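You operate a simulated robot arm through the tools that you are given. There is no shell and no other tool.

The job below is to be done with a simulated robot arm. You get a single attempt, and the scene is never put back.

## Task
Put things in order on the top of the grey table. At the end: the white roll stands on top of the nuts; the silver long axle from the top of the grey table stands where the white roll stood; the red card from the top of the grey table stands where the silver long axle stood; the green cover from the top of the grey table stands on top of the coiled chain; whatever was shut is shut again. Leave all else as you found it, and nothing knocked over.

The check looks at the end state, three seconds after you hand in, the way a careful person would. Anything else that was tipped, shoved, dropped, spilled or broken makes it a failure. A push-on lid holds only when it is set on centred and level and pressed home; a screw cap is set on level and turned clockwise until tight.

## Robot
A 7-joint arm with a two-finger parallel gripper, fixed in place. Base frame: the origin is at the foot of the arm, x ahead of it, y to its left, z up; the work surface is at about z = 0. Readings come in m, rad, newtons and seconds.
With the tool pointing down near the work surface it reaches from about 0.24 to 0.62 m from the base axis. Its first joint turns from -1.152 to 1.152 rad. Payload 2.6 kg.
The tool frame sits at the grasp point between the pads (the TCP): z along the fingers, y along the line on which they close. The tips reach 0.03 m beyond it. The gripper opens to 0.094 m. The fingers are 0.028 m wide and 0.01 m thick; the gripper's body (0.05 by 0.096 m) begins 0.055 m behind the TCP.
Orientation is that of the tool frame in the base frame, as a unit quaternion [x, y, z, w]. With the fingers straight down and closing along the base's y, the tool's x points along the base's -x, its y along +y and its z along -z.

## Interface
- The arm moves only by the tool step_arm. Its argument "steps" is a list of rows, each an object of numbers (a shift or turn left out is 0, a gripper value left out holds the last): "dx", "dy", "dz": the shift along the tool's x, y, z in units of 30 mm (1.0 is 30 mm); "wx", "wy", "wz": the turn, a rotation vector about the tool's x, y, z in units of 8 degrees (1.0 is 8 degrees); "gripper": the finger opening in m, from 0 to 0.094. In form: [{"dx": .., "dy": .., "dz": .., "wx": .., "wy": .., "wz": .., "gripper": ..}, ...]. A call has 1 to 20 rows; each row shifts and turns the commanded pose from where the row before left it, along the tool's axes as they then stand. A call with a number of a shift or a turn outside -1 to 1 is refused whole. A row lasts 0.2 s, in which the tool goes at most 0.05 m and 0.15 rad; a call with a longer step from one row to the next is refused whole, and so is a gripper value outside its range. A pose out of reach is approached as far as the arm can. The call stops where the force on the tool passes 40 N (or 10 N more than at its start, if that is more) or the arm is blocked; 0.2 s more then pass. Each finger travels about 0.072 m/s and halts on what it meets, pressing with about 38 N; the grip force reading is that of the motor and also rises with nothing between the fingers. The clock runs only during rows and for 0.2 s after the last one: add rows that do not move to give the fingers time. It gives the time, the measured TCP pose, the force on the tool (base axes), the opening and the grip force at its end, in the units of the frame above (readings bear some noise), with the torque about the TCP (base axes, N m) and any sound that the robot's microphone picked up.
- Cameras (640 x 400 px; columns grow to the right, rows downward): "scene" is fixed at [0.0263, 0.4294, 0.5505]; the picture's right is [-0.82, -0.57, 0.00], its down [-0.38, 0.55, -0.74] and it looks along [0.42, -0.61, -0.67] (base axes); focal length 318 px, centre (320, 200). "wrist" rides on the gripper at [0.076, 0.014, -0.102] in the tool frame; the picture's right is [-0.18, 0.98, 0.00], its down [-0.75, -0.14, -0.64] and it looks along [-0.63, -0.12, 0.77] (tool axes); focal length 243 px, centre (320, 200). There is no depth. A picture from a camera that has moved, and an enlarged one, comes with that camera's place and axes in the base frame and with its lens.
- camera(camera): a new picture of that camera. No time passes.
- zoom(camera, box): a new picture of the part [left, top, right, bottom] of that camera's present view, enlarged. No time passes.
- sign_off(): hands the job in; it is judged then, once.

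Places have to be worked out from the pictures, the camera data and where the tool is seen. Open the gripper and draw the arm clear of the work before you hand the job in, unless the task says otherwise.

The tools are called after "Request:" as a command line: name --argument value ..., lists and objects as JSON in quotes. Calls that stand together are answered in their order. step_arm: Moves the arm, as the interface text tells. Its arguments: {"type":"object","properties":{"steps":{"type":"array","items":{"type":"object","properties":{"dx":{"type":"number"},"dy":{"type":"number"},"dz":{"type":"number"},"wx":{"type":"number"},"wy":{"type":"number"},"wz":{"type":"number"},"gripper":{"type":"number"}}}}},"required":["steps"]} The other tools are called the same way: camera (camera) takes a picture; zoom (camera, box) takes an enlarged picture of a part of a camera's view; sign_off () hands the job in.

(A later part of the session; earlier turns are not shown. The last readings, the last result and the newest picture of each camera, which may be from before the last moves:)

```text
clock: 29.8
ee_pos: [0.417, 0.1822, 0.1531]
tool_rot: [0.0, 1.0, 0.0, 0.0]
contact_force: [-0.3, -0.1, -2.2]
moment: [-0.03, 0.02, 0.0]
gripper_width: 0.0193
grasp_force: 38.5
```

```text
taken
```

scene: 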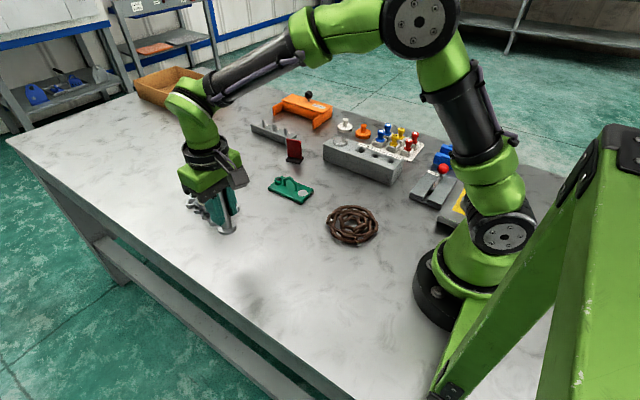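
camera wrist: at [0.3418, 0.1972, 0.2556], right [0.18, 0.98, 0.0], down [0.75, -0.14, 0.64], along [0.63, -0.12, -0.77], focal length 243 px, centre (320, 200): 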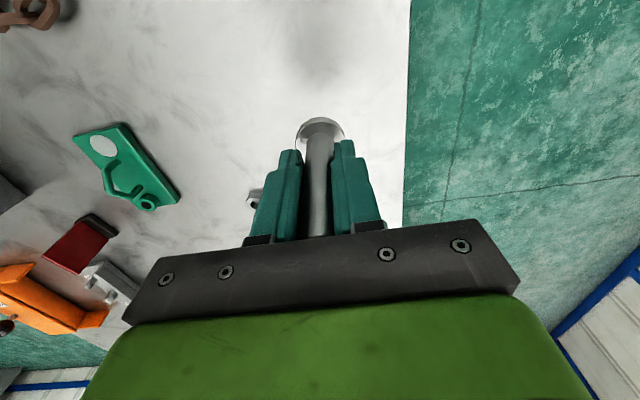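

Axle is held upright. Moving it to the roll's old place (0.278, 0.181).

Request:
step_arm --steps '[{"dx": 0.5}, {"dx": 0.8}, {"dx": 0.8}, {"dx": 0.8}, {"dx": 0.8}, {"dx": 0.65}, {"dx": 0.28, "dy": -0.03}, {}, {}]'

Request:
step_arm --steps '[{"dz": 0.6}, {"dz": 0.8}, {"dz": 0.8}, {"dz": 0.4}, {}, {}]'

Request:
zoom --camera "scene" --box '[220, 180, 340, 310]'

Request:
camera --camera "wrist"

```text
clock: 31.8
ee_pos: [0.2774, 0.1815, 0.1526]
tool_rot: [0.0, 1.0, 0.001, 0.0]
contact_force: [-0.1, -0.5, -3.0]
moment: [0.0, 0.0, 0.0]
gripper_width: 0.0191
grasp_force: 38.1
```

```text
clock: 33.2
ee_pos: [0.2793, 0.1806, 0.0763]
tool_rot: [0.0, 1.0, 0.0, 0.001]
contact_force: [0.0, 0.0, -3.0]
moment: [0.01, 0.0, 0.01]
gripper_width: 0.0192
grasp_force: 38.1
```

```text
3.08 times, centred on (280, 245) of scene
camera zoom: at [0.0263, 0.4294, 0.5505], right [-0.82, -0.57, 0.0], down [-0.38, 0.55, -0.74], along [0.42, -0.61, -0.67], focal length 979 px, centre (443, 62)
```

zoom: 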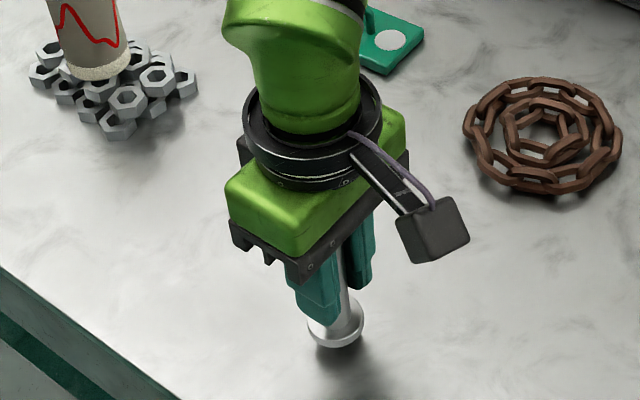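

```text
taken
camera wrist: at [0.204, 0.1963, 0.1781], right [0.18, 0.98, 0.0], down [0.75, -0.14, 0.64], along [0.63, -0.12, -0.77], focal length 243 px, centre (320, 200)
```

wrist: 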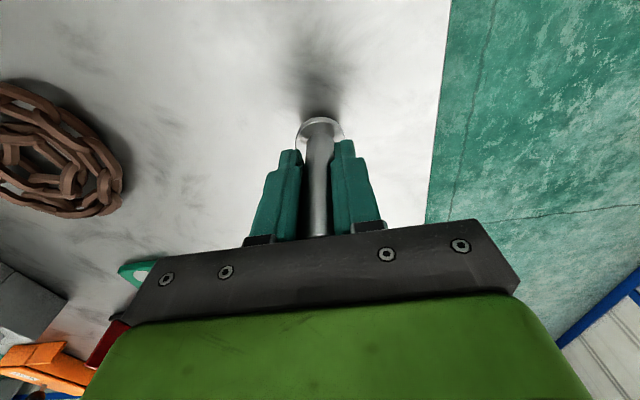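

The axle is about 15 mm above the table at the correct spot. Creeping down and watching force.

Request:
step_arm --steps '[{"dz": 0.2}, {"dz": 0.15}, {"dz": 0.05}, {}]'

Request:
step_arm --steps '[{"dz": 0.06}, {}]'

```text
clock: 34.2
ee_pos: [0.2794, 0.181, 0.0641]
tool_rot: [0.0, 1.0, 0.0, 0.0]
contact_force: [-1.0, -0.7, -3.3]
moment: [0.02, 0.01, 0.0]
gripper_width: 0.0189
grasp_force: 38.0
```

```text
clock: 34.8
ee_pos: [0.278, 0.1802, 0.061]
tool_rot: [0.0, 1.0, 0.0, 0.0]
contact_force: [0.0, 0.6, -2.7]
moment: [-0.02, 0.04, -0.01]
gripper_width: 0.0191
grasp_force: 38.1
```

Still hanging (−2.7 N of weight). Two more small steps.

Request:
step_arm --steps '[{"dz": 0.05}, {}]'

Request:
step_arm --steps '[{"dz": 0.03}, {}]'

```text
clock: 35.4
ee_pos: [0.2788, 0.1815, 0.0604]
tool_rot: [0.002, 1.0, 0.001, -0.001]
contact_force: [-5.5, -3.5, 19.1]
moment: [-0.23, 0.28, -0.09]
gripper_width: 0.0193
grasp_force: 38.1
```

```text
clock: 36.0
ee_pos: [0.2795, 0.1805, 0.0586]
tool_rot: [0.0, 1.0, 0.001, 0.001]
contact_force: [-5.2, -3.7, 26.9]
moment: [-0.24, -0.07, -0.19]
gripper_width: 0.0193
grasp_force: 38.2
```

It has touched down, with 27 N pressing. Backing off ~2 mm before releasing.

Request:
step_arm --steps '[{"dz": -0.06}, {}]'

```text
clock: 36.6
ee_pos: [0.2783, 0.1815, 0.0588]
tool_rot: [0.0, 1.0, -0.001, -0.001]
contact_force: [1.1, 0.5, -3.1]
moment: [0.0, 0.07, 0.01]
gripper_width: 0.0189
grasp_force: 37.4
```

Now just at contact (gripper carrying the weight). Lowering 0.6 mm, then opening.

Request:
step_arm --steps '[{"dz": 0.02}, {}]'

Request:
step_arm --steps '[{"gripper": 0.021}, {"gripper": 0.026}, {"gripper": 0.036}, {"gripper": 0.055}, {"gripper": 0.08}, {}, {}]'

Request:
camera --camera "wrist"

Request:
zoom --camera "scene" --box '[220, 180, 340, 310]'

```text
clock: 37.2
ee_pos: [0.2789, 0.1818, 0.0604]
tool_rot: [0.0, 1.0, 0.0, -0.001]
contact_force: [0.4, -0.9, -2.6]
moment: [0.01, 0.03, -0.02]
gripper_width: 0.019
grasp_force: 38.0
```

```text
clock: 38.8
ee_pos: [0.2783, 0.1817, 0.0588]
tool_rot: [0.0, 1.0, 0.0, -0.001]
contact_force: [0.2, -0.7, 0.0]
moment: [0.01, -0.04, -0.01]
gripper_width: 0.0801
grasp_force: 0.1
```

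```text
taken
camera wrist: at [0.2032, 0.1968, 0.1618], right [0.18, 0.98, 0.0], down [0.75, -0.14, 0.64], along [0.63, -0.12, -0.77], focal length 243 px, centre (320, 200)
```

wrist: 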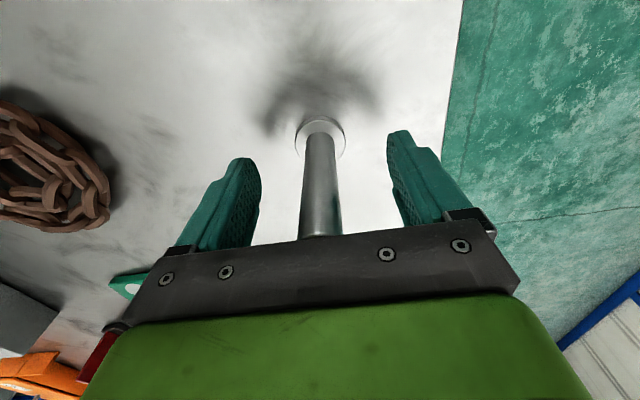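

```text
3.08 times, centred on (280, 245) of scene
camera zoom: at [0.0263, 0.4294, 0.5505], right [-0.82, -0.57, 0.0], down [-0.38, 0.55, -0.74], along [0.42, -0.61, -0.67], focal length 979 px, centre (443, 62)
```

zoom: 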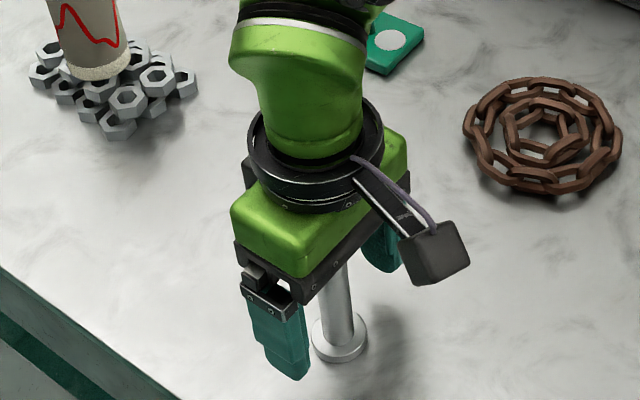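

The axle stands in the roll's old place. I'll raise clear of it, then travel to a viewing position near the red card.

Request:
step_arm --steps '[{"dz": -0.5}, {"dz": -0.85}, {"dz": -0.85}, {"dz": -0.85}, {"dz": -0.85}, {"dz": -0.85}, {}]'

Request:
step_arm --steps '[{"dx": -0.515, "dy": -0.862}, {"dx": -0.515, "dy": -0.862}, {"dx": -0.515, "dy": -0.862}, {"dx": -0.515, "dy": -0.862}, {"dx": -0.515, "dy": -0.862}, {"dx": -0.515, "dy": -0.862}, {"dx": -0.515, "dy": -0.862}, {"dx": -0.515, "dy": -0.862}, {"dx": -0.515, "dy": -0.862}, {"dx": -0.515, "dy": -0.862}, {"dx": -0.515, "dy": -0.862}, {"dx": -0.515, "dy": -0.862}, {"dx": -0.515, "dy": -0.862}, {}, {}]'

Request:
camera --camera "wrist"

Request:
camera --camera "scene"

```text
clock: 40.4
ee_pos: [0.2783, 0.1804, 0.2022]
tool_rot: [0.0, 1.0, 0.0, 0.001]
contact_force: [-0.1, -0.7, -0.7]
moment: [0.01, -0.05, -0.02]
gripper_width: 0.0799
grasp_force: 0.0
```

```text
clock: 43.6
ee_pos: [0.4814, -0.1558, 0.2012]
tool_rot: [0.001, 1.0, 0.0, 0.001]
contact_force: [-0.2, 0.1, 0.2]
moment: [0.0, -0.01, 0.0]
gripper_width: 0.08
grasp_force: 0.0
```

```text
taken
camera wrist: at [0.4062, -0.1399, 0.304], right [0.18, 0.98, 0.0], down [0.75, -0.14, 0.64], along [0.63, -0.12, -0.77], focal length 243 px, centre (320, 200)
```

wrist: 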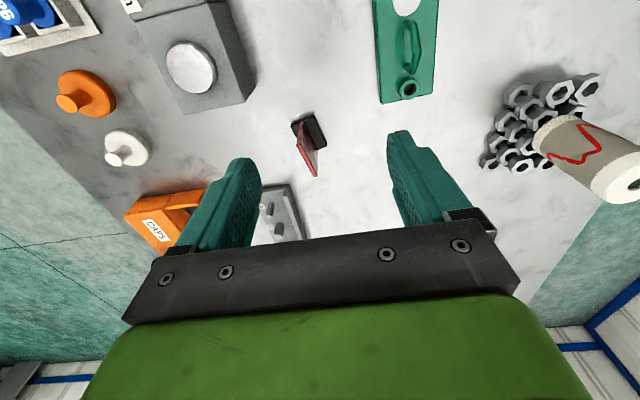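

```text
taken
```

scene: 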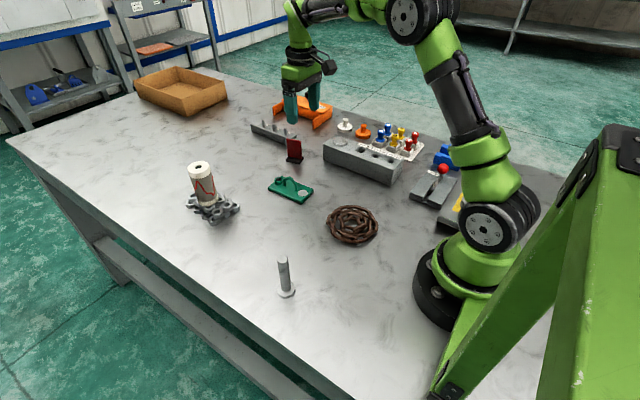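

The roll and axle both stand well. Zooming on the card to get its pose from above.

Request:
zoom --camera "wrist" --box '[260, 90, 360, 200]'

Request:
zoom --camera "wrist" --box '[360, 0, 450, 110]'

Request:
zoom --camera "scene" --box '[240, 110, 360, 260]'

```text
3.64 times, centred on (310, 145) of wrist
camera zoom: at [0.4062, -0.1399, 0.304], right [0.18, 0.98, 0.0], down [0.75, -0.14, 0.64], along [0.63, -0.12, -0.77], focal length 882 px, centre (356, 400)
```

zoom: 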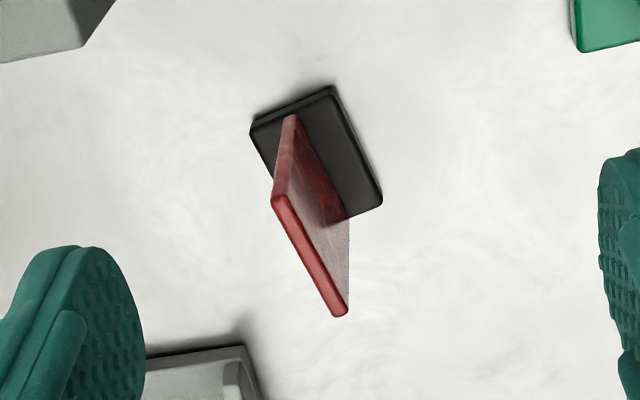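

```text
3.64 times, centred on (405, 55) of wrist
camera zoom: at [0.4062, -0.1399, 0.304], right [0.18, 0.98, 0.0], down [0.75, -0.14, 0.64], along [0.63, -0.12, -0.77], focal length 882 px, centre (11, 727)
```

zoom: 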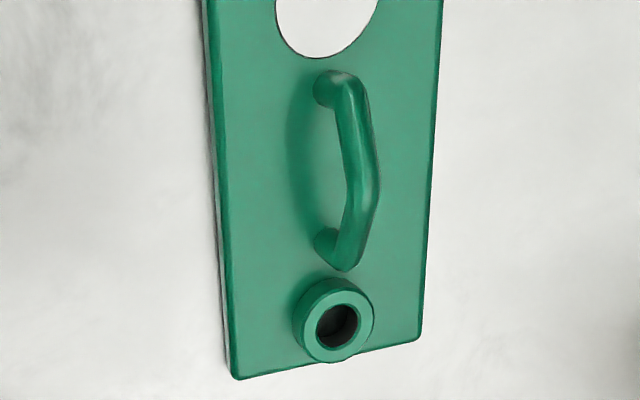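

```text
2.67 times, centred on (300, 185) of scene
camera zoom: at [0.0263, 0.4294, 0.5505], right [-0.82, -0.57, 0.0], down [-0.38, 0.55, -0.74], along [0.42, -0.61, -0.67], focal length 849 px, centre (373, 240)
```

zoom: 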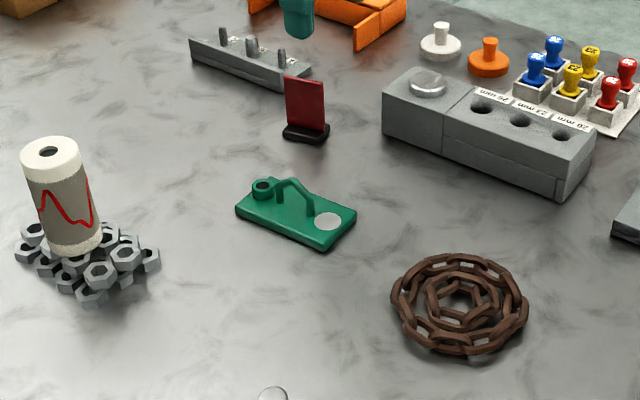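

The card's foot centre is at about (0.539, -0.178) with yaw ≈14.5°. I'll move above it, turn the gripper to match, narrow the opening, and re-check.

Request:
step_arm --steps '[{"dx": -0.64, "dy": -0.247, "gripper": 0.06}, {"dx": -0.64, "dy": -0.247}, {"dx": -0.64, "dy": -0.247}, {"wz": -0.9}, {"wz": -0.91}, {"dz": 0.6}, {"dz": 0.6}, {}, {}]'

Request:
camera --camera "wrist"

Request:
zoom --camera "wrist" --box '[240, 60, 400, 220]'

Request:
zoom --camera "scene" --box '[240, 60, 360, 190]'

```text
clock: 45.6
ee_pos: [0.5392, -0.1766, 0.1666]
tool_rot: [-0.126, 0.992, 0.0, 0.0]
contact_force: [-0.9, 0.0, -0.1]
moment: [0.02, -0.01, -0.01]
gripper_width: 0.06
grasp_force: 0.0
```

```text
taken
camera wrist: at [0.4628, -0.1815, 0.2684], right [-0.07, 1.0, 0.0], down [0.77, 0.05, 0.64], along [0.64, 0.04, -0.77], focal length 243 px, centre (320, 200)
```

wrist: 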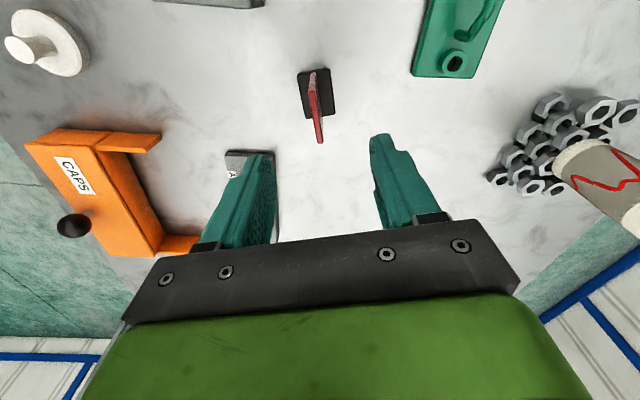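

```text
2.50 times, centred on (320, 140) of wrist
camera zoom: at [0.4628, -0.1815, 0.2684], right [-0.07, 1.0, 0.0], down [0.77, 0.05, 0.64], along [0.64, 0.04, -0.77], focal length 606 px, centre (320, 350)
```

zoom: 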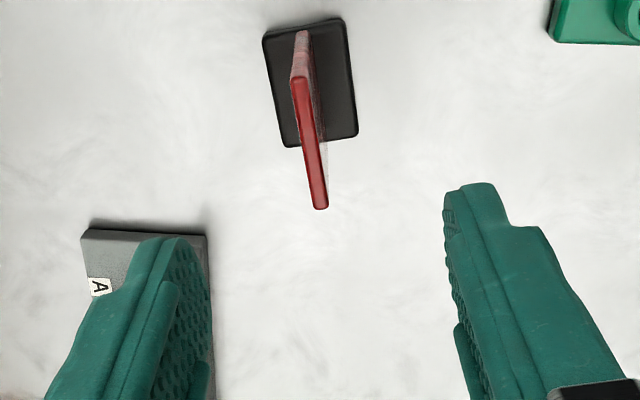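

```text
3.08 times, centred on (300, 125) of scene
camera zoom: at [0.0263, 0.4294, 0.5505], right [-0.82, -0.57, 0.0], down [-0.38, 0.55, -0.74], along [0.42, -0.61, -0.67], focal length 979 px, centre (382, 431)
```

zoom: 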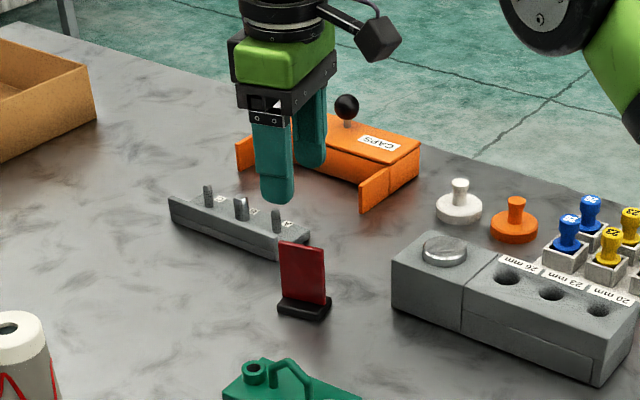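

The card is within 3 mm of centre and about 1.5° off in yaw. I'll correct both and descend to TCP z≈0.05 with the fingers straddling the card.

Request:
step_arm --steps '[{"dy": -0.1, "wz": 0.18}, {"dz": 0.7}, {"dz": 0.8}, {"dz": 0.8}, {"dz": 0.8}, {"dz": 0.7}, {}, {}]'

Request:
camera --camera "wrist"

Request:
zoom --camera "scene" --box '[240, 80, 350, 190]'

```text
clock: 47.4
ee_pos: [0.5392, -0.1805, 0.0524]
tool_rot: [-0.113, 0.994, 0.001, 0.001]
contact_force: [0.0, 0.0, 0.0]
moment: [-0.02, 0.01, 0.01]
gripper_width: 0.0602
grasp_force: 0.1
```

```text
taken
camera wrist: at [0.4623, -0.1824, 0.1546], right [-0.04, 1.0, 0.0], down [0.77, 0.03, 0.64], along [0.64, 0.03, -0.77], focal length 243 px, centre (320, 200)
```

wrist: 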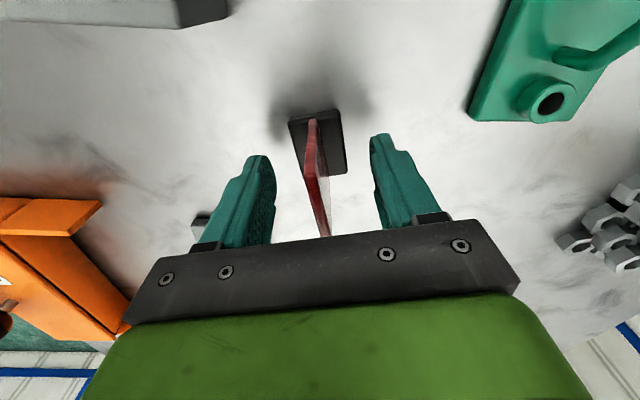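

```text
3.64 times, centred on (295, 135) of scene
camera zoom: at [0.0263, 0.4294, 0.5505], right [-0.82, -0.57, 0.0], down [-0.38, 0.55, -0.74], along [0.42, -0.61, -0.67], focal length 1157 px, centre (411, 436)
```

zoom: 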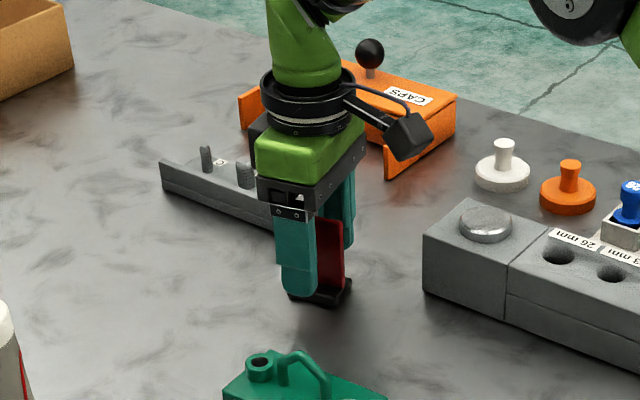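

The fingers straddle the card. I'll zoom in to check centring before closing, so as not to tip it.

Request:
zoom --camera "wrist" --box '[250, 100, 410, 240]'

```text
2.86 times, centred on (330, 170) of wrist
camera zoom: at [0.4623, -0.1824, 0.1546], right [-0.04, 1.0, 0.0], down [0.77, 0.03, 0.64], along [0.64, 0.03, -0.77], focal length 693 px, centre (291, 286)
```

zoom: 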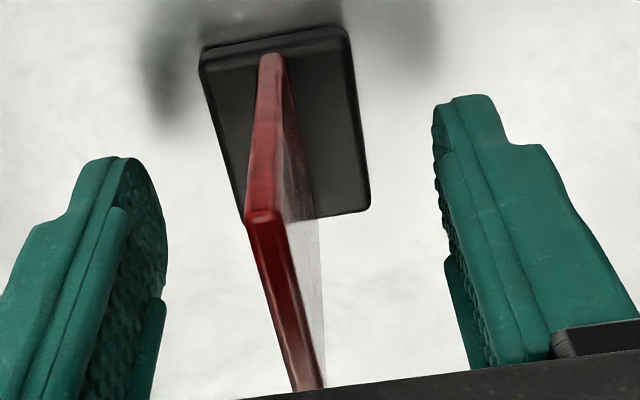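

By geometry the card is centred within 1 mm and parallel to the pads. Closing the gripper gently.

Request:
step_arm --steps '[{"gripper": 0.03}, {"gripper": 0.015}, {"gripper": 0.008}, {"gripper": 0.0}, {}, {}, {}]'

Request:
zoom --camera "scene" --box '[240, 80, 350, 190]'

```text
clock: 49.0
ee_pos: [0.5388, -0.1804, 0.0523]
tool_rot: [-0.113, 0.994, 0.0, 0.0]
contact_force: [-0.5, -0.3, -0.7]
moment: [-0.02, -0.01, -0.01]
gripper_width: 0.0094
grasp_force: 38.6
```

```text
3.64 times, centred on (295, 135) of scene
camera zoom: at [0.0263, 0.4294, 0.5505], right [-0.82, -0.57, 0.0], down [-0.38, 0.55, -0.74], along [0.42, -0.61, -0.67], focal length 1157 px, centre (411, 436)
```

zoom: 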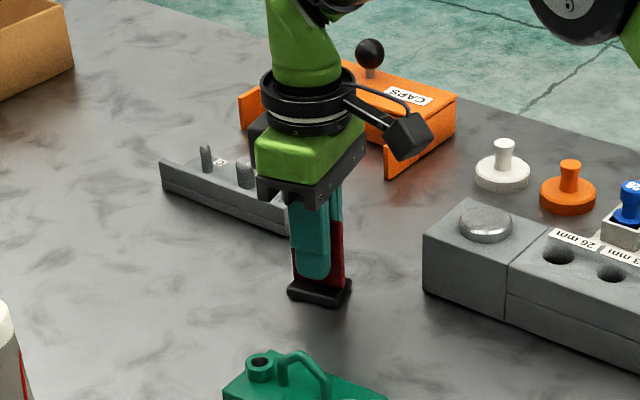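

The card is gripped. I'll lift it first and check it hangs level before carrying.

Request:
step_arm --steps '[{"dz": -0.2}, {"dz": -0.6}, {"dz": -0.8}, {"dz": -0.8}, {"dz": -0.8}, {"dz": -0.8}, {}, {}]'

Request:
zoom --camera "scene" --box '[220, 50, 350, 190]'

Request:
camera --camera "wrist"

```text
clock: 50.8
ee_pos: [0.5385, -0.1792, 0.1744]
tool_rot: [-0.113, 0.994, 0.0, 0.0]
contact_force: [0.0, 0.3, -1.6]
moment: [0.01, 0.01, 0.04]
gripper_width: 0.0095
grasp_force: 38.4
```

```text
2.86 times, centred on (285, 120) of scene
camera zoom: at [0.0263, 0.4294, 0.5505], right [-0.82, -0.57, 0.0], down [-0.38, 0.55, -0.74], along [0.42, -0.61, -0.67], focal length 909 px, centre (420, 429)
```

zoom: 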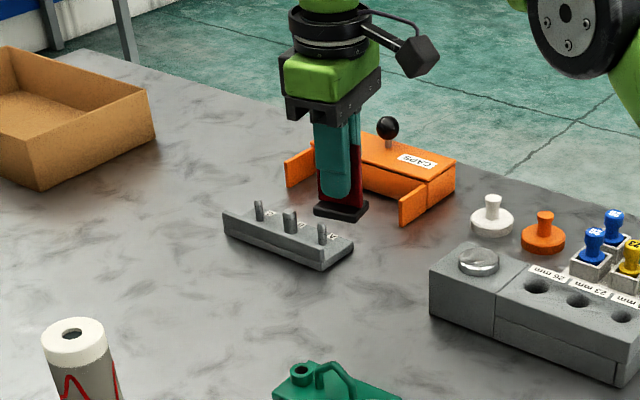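

```text
taken
camera wrist: at [0.4618, -0.1814, 0.2756], right [-0.04, 1.0, 0.0], down [0.77, 0.03, 0.64], along [0.64, 0.03, -0.77], focal length 243 px, centre (320, 200)
```

wrist: 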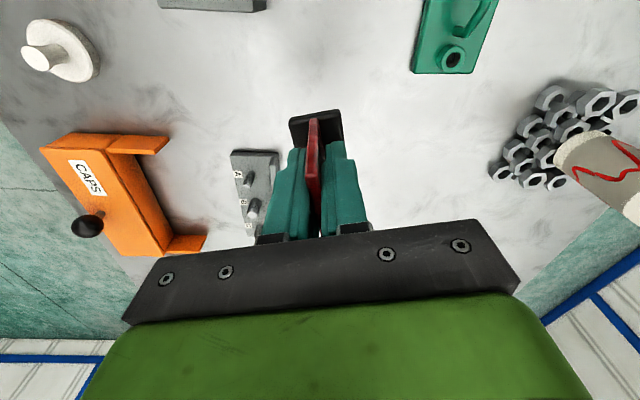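

The card is lifted level with its foot. I'll carry it to the axle's old place (0.417, 0.182), well above the cover and clear of the roll.

Request:
step_arm --steps '[{"dx": 0.0893, "dy": 0.6}, {"dx": 0.0893, "dy": 0.906}, {"dx": 0.0893, "dy": 0.906}, {"dx": 0.0893, "dy": 0.906}, {"dx": 0.0893, "dy": 0.906}, {"dx": 0.0893, "dy": 0.906}, {"dx": 0.0893, "dy": 0.906}, {"dx": 0.0893, "dy": 0.906}, {"dx": 0.0893, "dy": 0.906}, {"dx": 0.0893, "dy": 0.906}, {"dx": 0.0893, "dy": 0.906}, {"dx": 0.0893, "dy": 0.906}, {"dx": 0.0893, "dy": 0.906}, {"dx": 0.0893, "dy": 0.906}, {"dy": 0.3}, {}, {}]'

Request:
camera --camera "scene"

Request:
camera --camera "wrist"

```text
clock: 54.4
ee_pos: [0.4152, 0.1814, 0.1718]
tool_rot: [-0.113, 0.994, 0.0, 0.0]
contact_force: [-1.0, -0.1, -0.5]
moment: [0.0, -0.04, 0.05]
gripper_width: 0.0096
grasp_force: 37.7
```

```text
taken
```

scene: 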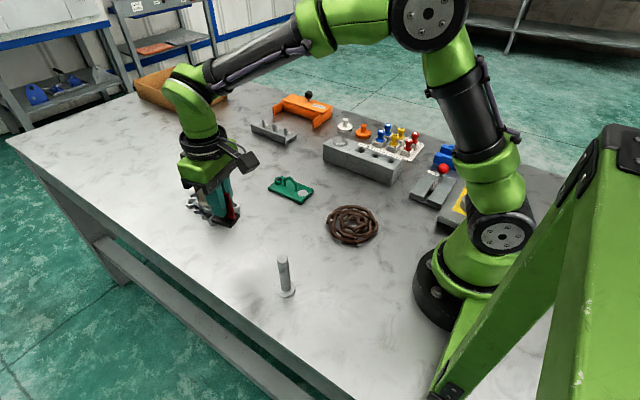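

```text
taken
camera wrist: at [0.3392, 0.1791, 0.274], right [-0.04, 1.0, 0.0], down [0.77, 0.03, 0.64], along [0.64, 0.03, -0.77], focal length 243 px, centre (320, 200)
```

wrist: 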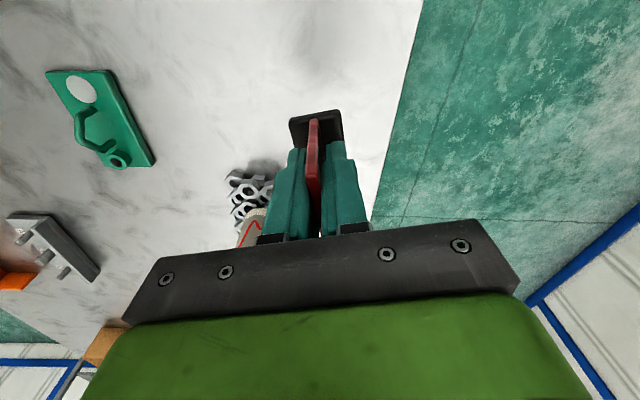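

Over the target. Descending to about 15 mm above the table.

Request:
step_arm --steps '[{"dx": -0.05, "dz": 0.6}, {"dz": 0.8}, {"dz": 0.8}, {"dz": 0.8}, {"dz": 0.4}, {}, {}]'

Request:
zoom --camera "scene" --box '[170, 150, 290, 280]'

```text
clock: 56.0
ee_pos: [0.4158, 0.182, 0.0698]
tool_rot: [-0.113, 0.994, 0.0, 0.0]
contact_force: [-0.1, 0.1, -0.4]
moment: [0.01, 0.04, 0.03]
gripper_width: 0.0094
grasp_force: 38.3
```

```text
3.08 times, centred on (230, 215) of scene
camera zoom: at [0.0263, 0.4294, 0.5505], right [-0.82, -0.57, 0.0], down [-0.38, 0.55, -0.74], along [0.42, -0.61, -0.67], focal length 979 px, centre (597, 154)
```

zoom: 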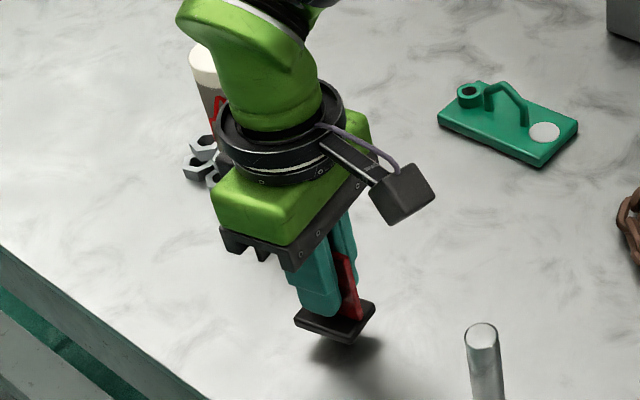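

Now creeping down with force checks.

Request:
step_arm --steps '[{"dz": 0.2}, {"dz": 0.15}, {"dz": 0.08}, {}]'

Request:
step_arm --steps '[{"dz": 0.05}, {}]'

Request:
step_arm --steps '[{"dz": 0.04}, {}]'

```text
clock: 57.0
ee_pos: [0.4168, 0.1825, 0.0582]
tool_rot: [-0.113, 0.994, 0.0, 0.0]
contact_force: [-0.6, 0.1, -0.8]
moment: [0.01, -0.01, -0.01]
gripper_width: 0.0096
grasp_force: 38.2
```

```text
clock: 57.6
ee_pos: [0.4172, 0.1819, 0.0565]
tool_rot: [-0.113, 0.994, 0.0, 0.001]
contact_force: [0.4, 0.2, -0.8]
moment: [0.01, 0.02, -0.03]
gripper_width: 0.0094
grasp_force: 37.6
```

```text
clock: 58.2
ee_pos: [0.416, 0.1827, 0.0553]
tool_rot: [-0.113, 0.994, 0.001, 0.0]
contact_force: [-1.1, 0.2, -0.6]
moment: [0.0, 0.01, -0.02]
gripper_width: 0.0097
grasp_force: 38.1
```

Request:
step_arm --steps '[{"dz": 0.04}, {}]'

Request:
step_arm --steps '[{"dz": 0.03}, {}]'

```text
clock: 58.8
ee_pos: [0.4171, 0.1826, 0.0548]
tool_rot: [-0.113, 0.994, 0.0, 0.0]
contact_force: [-0.6, -0.2, -1.2]
moment: [0.01, 0.02, 0.0]
gripper_width: 0.0094
grasp_force: 37.6
```

```text
clock: 59.4
ee_pos: [0.4171, 0.1818, 0.0521]
tool_rot: [-0.113, 0.994, -0.001, -0.001]
contact_force: [1.0, 0.5, -0.3]
moment: [0.0, 0.0, 0.02]
gripper_width: 0.0096
grasp_force: 38.0
```

Close to contact. Another small step down.

Request:
step_arm --steps '[{"dz": 0.025}, {}]'

Request:
step_arm --steps '[{"dz": 0.025}, {}]'

```text
clock: 60.0
ee_pos: [0.4178, 0.1827, 0.0525]
tool_rot: [-0.113, 0.994, 0.0, 0.0]
contact_force: [-1.5, -1.2, 4.8]
moment: [-0.02, 0.07, 0.03]
gripper_width: 0.0097
grasp_force: 38.1
```

```text
clock: 60.6
ee_pos: [0.417, 0.1821, 0.0521]
tool_rot: [-0.114, 0.994, 0.0, 0.0]
contact_force: [-5.2, -2.5, 13.9]
moment: [-0.08, 0.24, 0.02]
gripper_width: 0.0097
grasp_force: 37.6
```

Contact with the table is confirmed. I'll back off by 0.75 mm and then open the fingers gradually.

Request:
step_arm --steps '[{"dz": -0.03}, {}]'

Request:
step_arm --steps '[{"gripper": 0.011}, {"gripper": 0.014}, {"gripper": 0.02}, {"gripper": 0.03}, {"gripper": 0.045}, {"gripper": 0.06}, {}, {}]'

Request:
camera --camera "wrist"

Request:
zoom --camera "scene" --box '[170, 150, 290, 280]'

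```text
clock: 61.2
ee_pos: [0.417, 0.1824, 0.0535]
tool_rot: [-0.113, 0.994, -0.001, 0.0]
contact_force: [-2.4, -0.6, 9.4]
moment: [0.01, 0.02, -0.02]
gripper_width: 0.0094
grasp_force: 37.4
```

```text
clock: 63.0
ee_pos: [0.4166, 0.1825, 0.0519]
tool_rot: [-0.113, 0.994, 0.0, 0.0]
contact_force: [-0.3, -0.2, 0.1]
moment: [-0.02, 0.04, 0.02]
gripper_width: 0.0599
grasp_force: 0.1
```

```text
taken
camera wrist: at [0.3409, 0.18, 0.1546], right [-0.04, 1.0, 0.0], down [0.77, 0.03, 0.64], along [0.64, 0.03, -0.77], focal length 243 px, centre (320, 200)
```

wrist: 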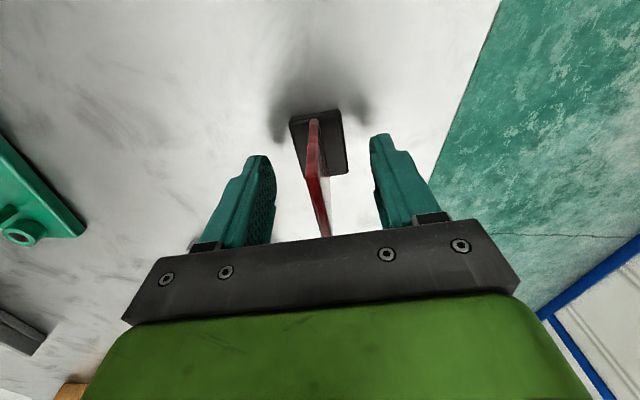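

```text
3.08 times, centred on (230, 215) of scene
camera zoom: at [0.0263, 0.4294, 0.5505], right [-0.82, -0.57, 0.0], down [-0.38, 0.55, -0.74], along [0.42, -0.61, -0.67], focal length 979 px, centre (597, 154)
```

zoom: 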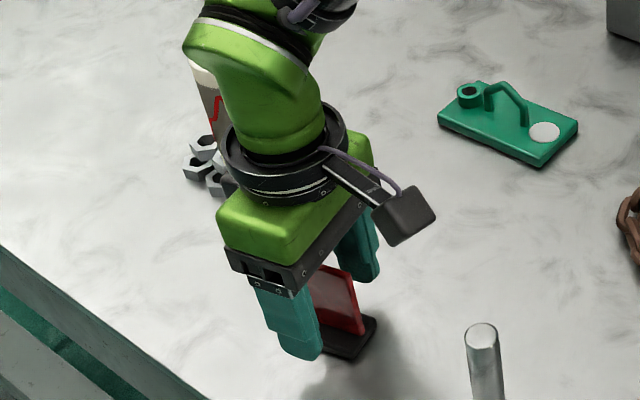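

The card stands where the axle stood. I'll raise, turn back to straight, and move to the green cover for a close look.

Request:
step_arm --steps '[{"dz": -0.4}, {"dz": -0.8}, {"dz": -0.9}, {"dz": -0.9}, {"dz": -0.9}, {"dz": -0.9}, {"wz": 0.81}, {"wz": 0.8125}, {}]'

Request:
step_arm --steps '[{"dx": -0.087, "dy": -0.887}, {"dx": -0.087, "dy": -0.887}, {"dx": -0.087, "dy": -0.887}, {"dx": -0.087, "dy": -0.887}, {"dx": -0.087, "dy": -0.887}, {"dx": -0.087, "dy": -0.887}, {"dx": -0.087, "dy": -0.887}, {"dx": -0.087, "dy": -0.887}, {"dx": -0.087, "dy": -0.887}, {}, {}]'

Request:
camera --camera "wrist"

Request:
camera --camera "scene"

```text
clock: 65.0
ee_pos: [0.4159, 0.1818, 0.1972]
tool_rot: [0.0, 1.0, 0.001, 0.0]
contact_force: [-0.4, -0.3, -0.3]
moment: [-0.03, 0.03, 0.0]
gripper_width: 0.0602
grasp_force: 0.1
```

```text
clock: 67.4
ee_pos: [0.4405, -0.0589, 0.1959]
tool_rot: [-0.001, 1.0, 0.0, 0.0]
contact_force: [0.0, -0.7, 0.6]
moment: [0.01, -0.02, -0.01]
gripper_width: 0.06
grasp_force: 0.1
```

```text
taken
camera wrist: at [0.3649, -0.043, 0.2983], right [0.18, 0.98, 0.0], down [0.75, -0.14, 0.64], along [0.63, -0.12, -0.77], focal length 243 px, centre (320, 200)
```

wrist: 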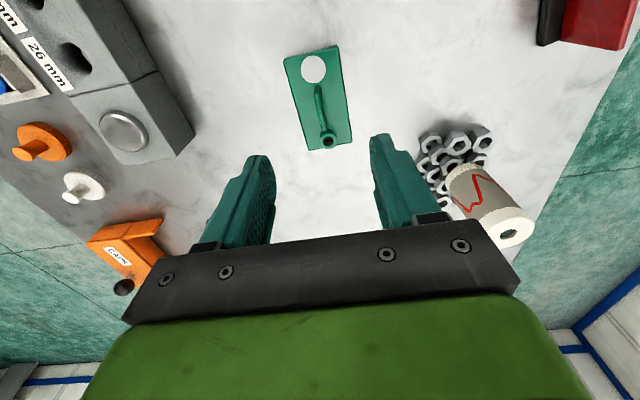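

```text
taken
```

scene: 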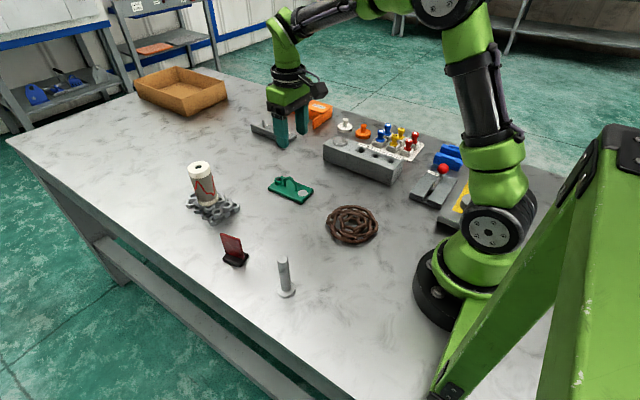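

Roll, axle and card all stand as wanted. Zooming on the cover's handle for the grasp geometry.

Request:
zoom --camera "wrist" --box '[260, 30, 380, 160]'

Request:
zoom --camera "scene" --box '[260, 165, 325, 210]'

```text
3.08 times, centred on (320, 95) of wrist
camera zoom: at [0.3649, -0.043, 0.2983], right [0.18, 0.98, 0.0], down [0.75, -0.14, 0.64], along [0.63, -0.12, -0.77], focal length 746 px, centre (320, 523)
```

zoom: 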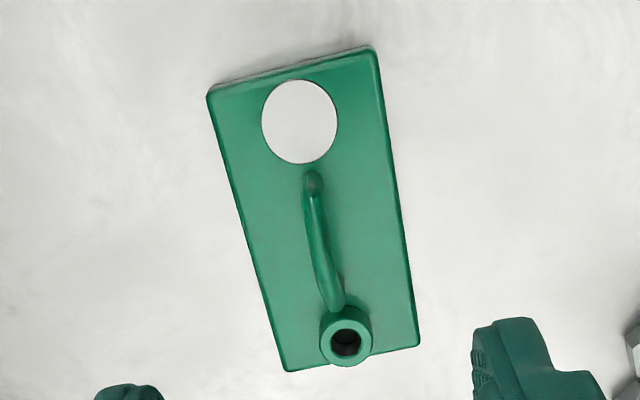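

```text
8.89 times, centred on (292, 188) of scene
camera zoom: at [0.0263, 0.4294, 0.5505], right [-0.82, -0.57, 0.0], down [-0.38, 0.55, -0.74], along [0.42, -0.61, -0.67], focal length 2829 px, centre (564, 311)
```

zoom: 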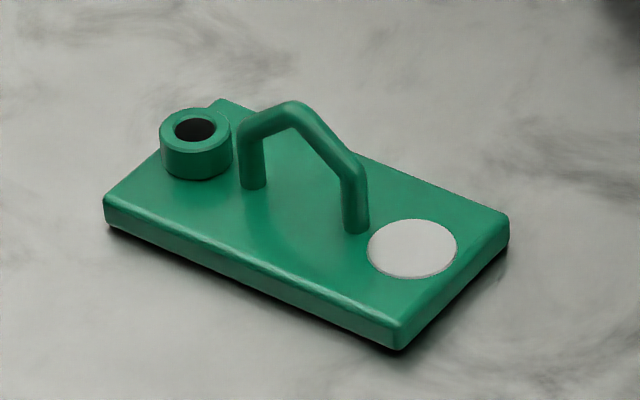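

Plate centre is about (0.461, -0.059) and the handle arch runs along x (yaw ≈ +2°), with its peak near z≈0.048. I'll move above it, lower to z≈0.1 and recheck.

Request:
step_arm --steps '[{"dx": -0.6, "dy": -0.067, "wz": -0.25}, {"dz": 0.8}, {"dz": 0.8}, {"dz": 0.8}, {"dz": 0.8}, {}, {}]'

Request:
camera --camera "wrist"

Request:
zoom --camera "wrist" --box '[240, 60, 400, 240]'

Request:
zoom --camera "scene" --box '[240, 120, 340, 220]'

```text
clock: 69.0
ee_pos: [0.4584, -0.0583, 0.0974]
tool_rot: [-0.017, 1.0, 0.0, 0.001]
contact_force: [-0.2, -0.3, 0.4]
moment: [0.01, 0.02, -0.04]
gripper_width: 0.06
grasp_force: 0.1
```

```text
taken
camera wrist: at [0.3826, -0.0466, 0.2014], right [0.15, 0.99, 0.0], down [0.76, -0.11, 0.64], along [0.63, -0.1, -0.77], focal length 243 px, centre (320, 200)
```

wrist: 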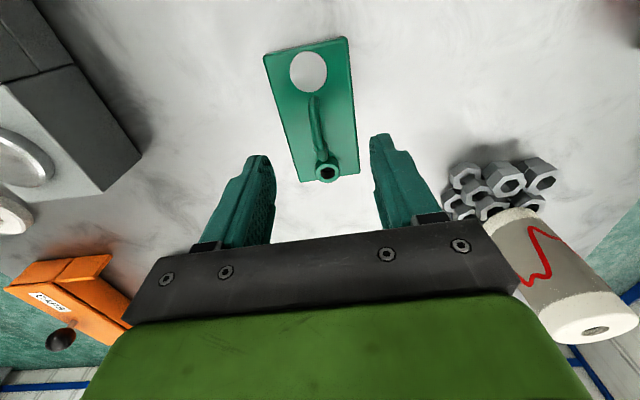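

```text
2.22 times, centred on (320, 150) of wrist
camera zoom: at [0.3826, -0.0466, 0.2014], right [0.15, 0.99, 0.0], down [0.76, -0.11, 0.64], along [0.63, -0.1, -0.77], focal length 539 px, centre (320, 311)
```

zoom: 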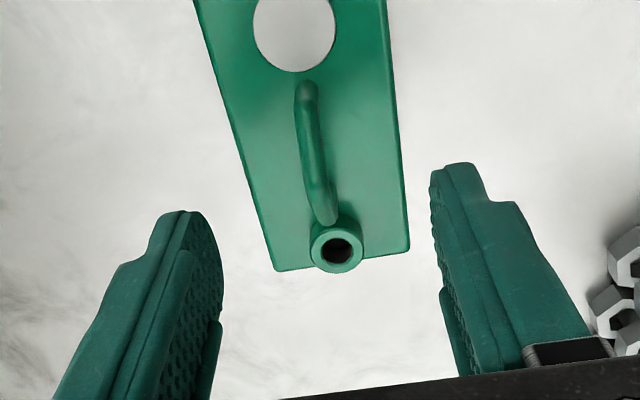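

```text
4.00 times, centred on (290, 170) of scene
camera zoom: at [0.0263, 0.4294, 0.5505], right [-0.82, -0.57, 0.0], down [-0.38, 0.55, -0.74], along [0.42, -0.61, -0.67], focal length 1273 px, centre (440, 320)
```

zoom: 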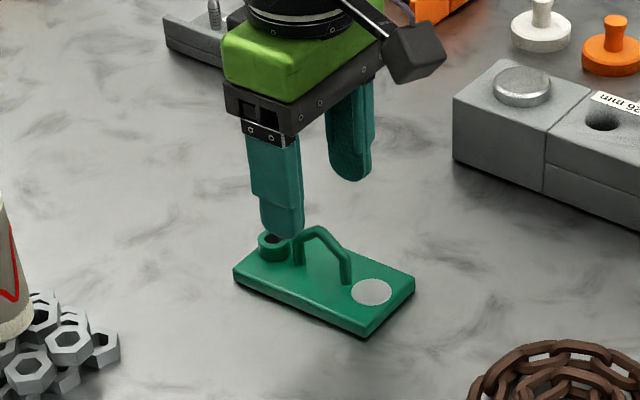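

The handle is centred and parallel to the pads. Descending to TCP z≈0.047 (tips ~17 mm, above the plate).

Request:
step_arm --steps '[{"dz": 0.5}, {"dz": 0.5}, {"dz": 0.4}, {"dz": 0.27}, {}, {}]'

Request:
zoom --camera "scene" --box '[250, 130, 330, 215]'

Request:
zoom --camera "wrist" --box '[240, 60, 400, 240]'

```text
clock: 70.4
ee_pos: [0.4588, -0.0598, 0.0511]
tool_rot: [-0.018, 1.0, 0.0, 0.0]
contact_force: [-0.3, -0.4, 0.5]
moment: [-0.01, -0.01, -0.01]
gripper_width: 0.0601
grasp_force: 0.0
```

```text
4.71 times, centred on (290, 172) of scene
camera zoom: at [0.0263, 0.4294, 0.5505], right [-0.82, -0.57, 0.0], down [-0.38, 0.55, -0.74], along [0.42, -0.61, -0.67], focal length 1498 px, centre (461, 329)
```

zoom: 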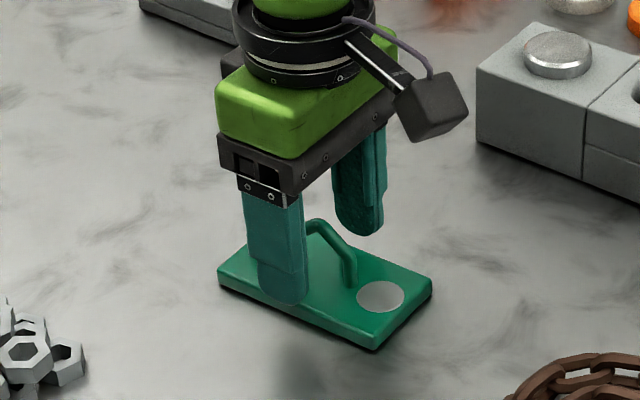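

```text
2.22 times, centred on (320, 150) of wrist
camera zoom: at [0.3827, -0.0466, 0.1526], right [0.15, 0.99, 0.0], down [0.76, -0.11, 0.64], along [0.63, -0.1, -0.77], focal length 539 px, centre (320, 311)
```

zoom: 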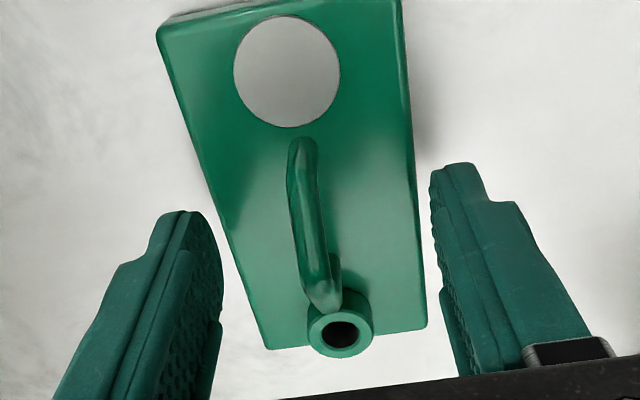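

TCP is at ~0.050; going 4 mm lower for a better hold on the handle, then closing.

Request:
step_arm --steps '[{"dz": 0.13}, {}, {"gripper": 0.03}, {"gripper": 0.018}, {"gripper": 0.01}, {"gripper": 0.0}, {}, {}, {}]'

Request:
zoom --camera "scene" --box '[250, 130, 330, 215]'

Request:
zoom --camera "wrist" --box '[240, 60, 400, 240]'

```text
clock: 72.4
ee_pos: [0.459, -0.0593, 0.0475]
tool_rot: [-0.017, 1.0, 0.0, 0.001]
contact_force: [3.3, -1.2, 6.9]
moment: [-0.03, -0.21, 0.1]
gripper_width: 0.0075
grasp_force: 37.9
```

```text
4.71 times, centred on (290, 172) of scene
camera zoom: at [0.0263, 0.4294, 0.5505], right [-0.82, -0.57, 0.0], down [-0.38, 0.55, -0.74], along [0.42, -0.61, -0.67], focal length 1498 px, centre (461, 329)
```

zoom: 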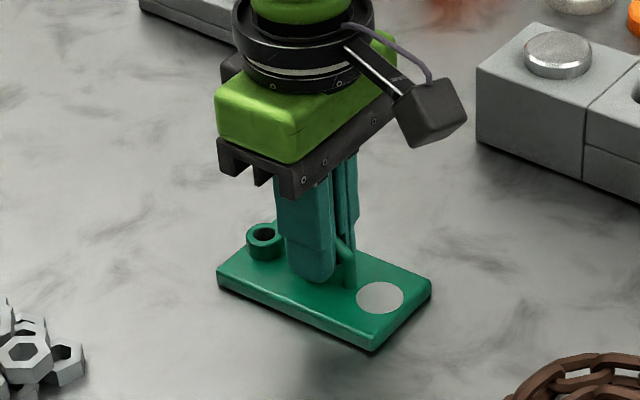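

```text
2.22 times, centred on (320, 150) of wrist
camera zoom: at [0.3835, -0.0467, 0.1491], right [0.15, 0.99, 0.0], down [0.76, -0.11, 0.64], along [0.64, -0.1, -0.77], focal length 539 px, centre (320, 311)
```

zoom: 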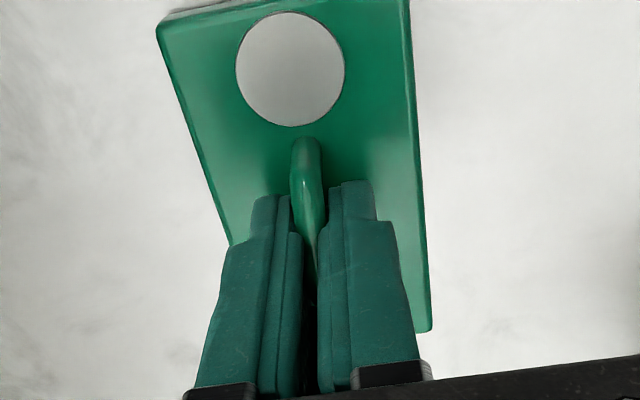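

Handle is gripped (7.5 mm), with the tips just resting on the plate. Lifting slowly and checking the plate stays level.

Request:
step_arm --steps '[{"dz": -0.2}, {"dz": -0.4}, {"dz": -0.6}, {"dz": -0.6}, {}, {}]'

Request:
zoom --camera "scene" --box '[240, 110, 340, 215]'

Request:
camera --camera "wrist"

```text
clock: 73.8
ee_pos: [0.4581, -0.0588, 0.1006]
tool_rot: [-0.017, 1.0, 0.0, 0.0]
contact_force: [0.5, 0.5, -4.0]
moment: [0.01, 0.01, 0.05]
gripper_width: 0.0078
grasp_force: 37.8
```

```text
3.81 times, centred on (290, 162) of scene
camera zoom: at [0.0263, 0.4294, 0.5505], right [-0.82, -0.57, 0.0], down [-0.38, 0.55, -0.74], along [0.42, -0.61, -0.67], focal length 1212 px, centre (434, 343)
```

zoom: 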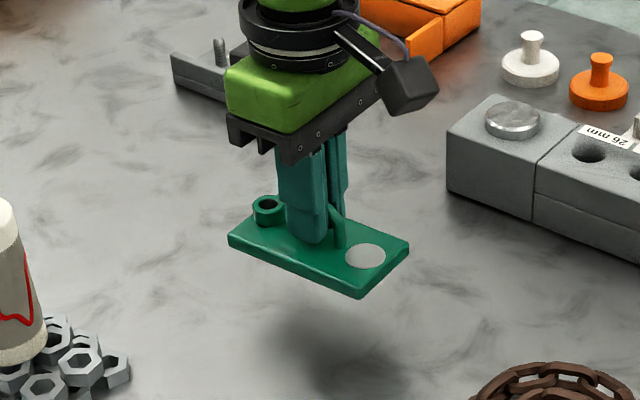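

```text
taken
camera wrist: at [0.3831, -0.0461, 0.2028], right [0.15, 0.99, 0.0], down [0.76, -0.11, 0.64], along [0.63, -0.1, -0.77], focal length 243 px, centre (320, 200)
```

wrist: 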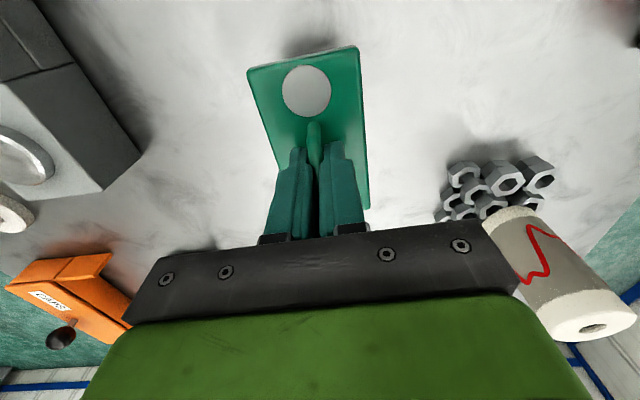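

The cover hangs level at ~4 N. I'll raise it and carry it over the chain centre (≈0.257, -0.035).

Request:
step_arm --steps '[{"dz": -0.7}, {"dz": -0.7}, {"dz": -0.7}, {"dx": 0.5}, {"dx": 0.7, "dy": 0.12}, {"dx": 0.7, "dy": 0.12}, {"dx": 0.7, "dy": 0.12}, {"dx": 0.7, "dy": 0.12}, {"dx": 0.7, "dy": 0.12}, {"dx": 0.7, "dy": 0.12}, {"dx": 0.7, "dy": 0.12}, {"dx": 0.7, "dy": 0.12}, {"dx": 0.55, "dy": 0.06}, {}, {}]'

Request:
camera --camera "wrist"

Request:
camera --camera "scene"

```text
clock: 77.0
ee_pos: [0.2592, -0.035, 0.164]
tool_rot: [-0.018, 1.0, 0.0, 0.0]
contact_force: [0.2, 0.2, -2.2]
moment: [0.0, 0.07, -0.01]
gripper_width: 0.0079
grasp_force: 37.7
```

```text
taken
camera wrist: at [0.1843, -0.0229, 0.2664], right [0.15, 0.99, 0.0], down [0.76, -0.11, 0.64], along [0.63, -0.1, -0.77], focal length 243 px, centre (320, 200)
```

wrist: 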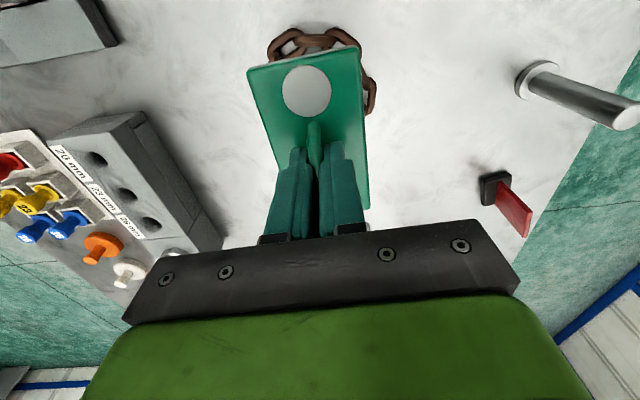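

```text
taken
```

scene: 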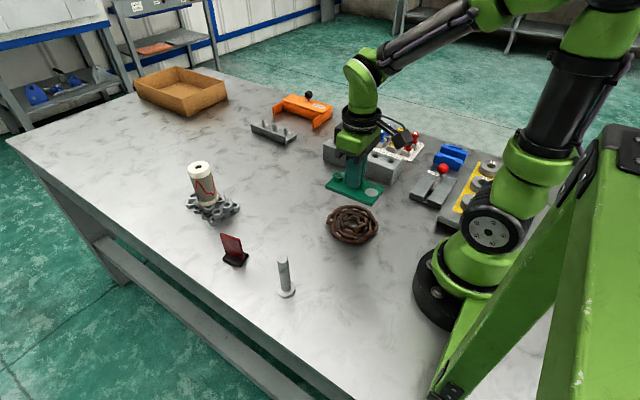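

The cover is above the chain. Zooming to check the lateral alignment against the visible rim of the chain.

Request:
zoom --camera "wrist" --box '[230, 10, 400, 130]'

Request:
zoom --camera "scene" --box '[300, 130, 420, 250]'

```text
3.33 times, centred on (315, 70) of wrist
camera zoom: at [0.1843, -0.0229, 0.2664], right [0.15, 0.99, 0.0], down [0.76, -0.11, 0.64], along [0.63, -0.1, -0.77], focal length 809 px, centre (337, 633)
```

zoom: 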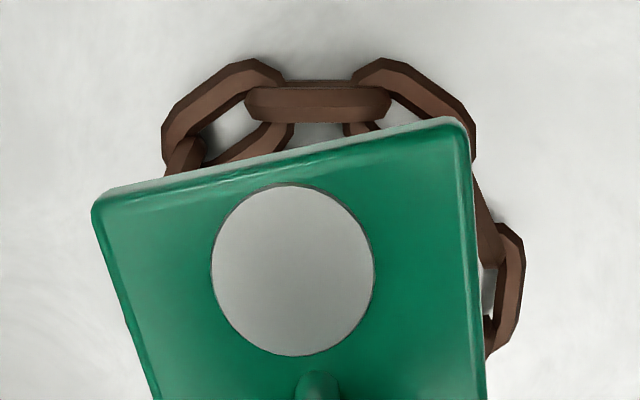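

```text
3.33 times, centred on (360, 190) of scene
camera zoom: at [0.0263, 0.4294, 0.5505], right [-0.82, -0.57, 0.0], down [-0.38, 0.55, -0.74], along [0.42, -0.61, -0.67], focal length 1061 px, centre (187, 233)
```

zoom: 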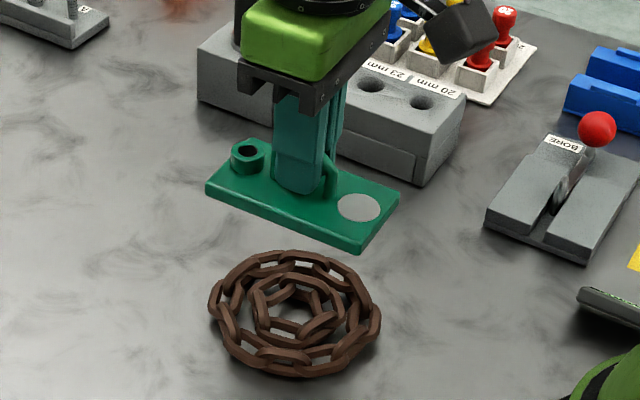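

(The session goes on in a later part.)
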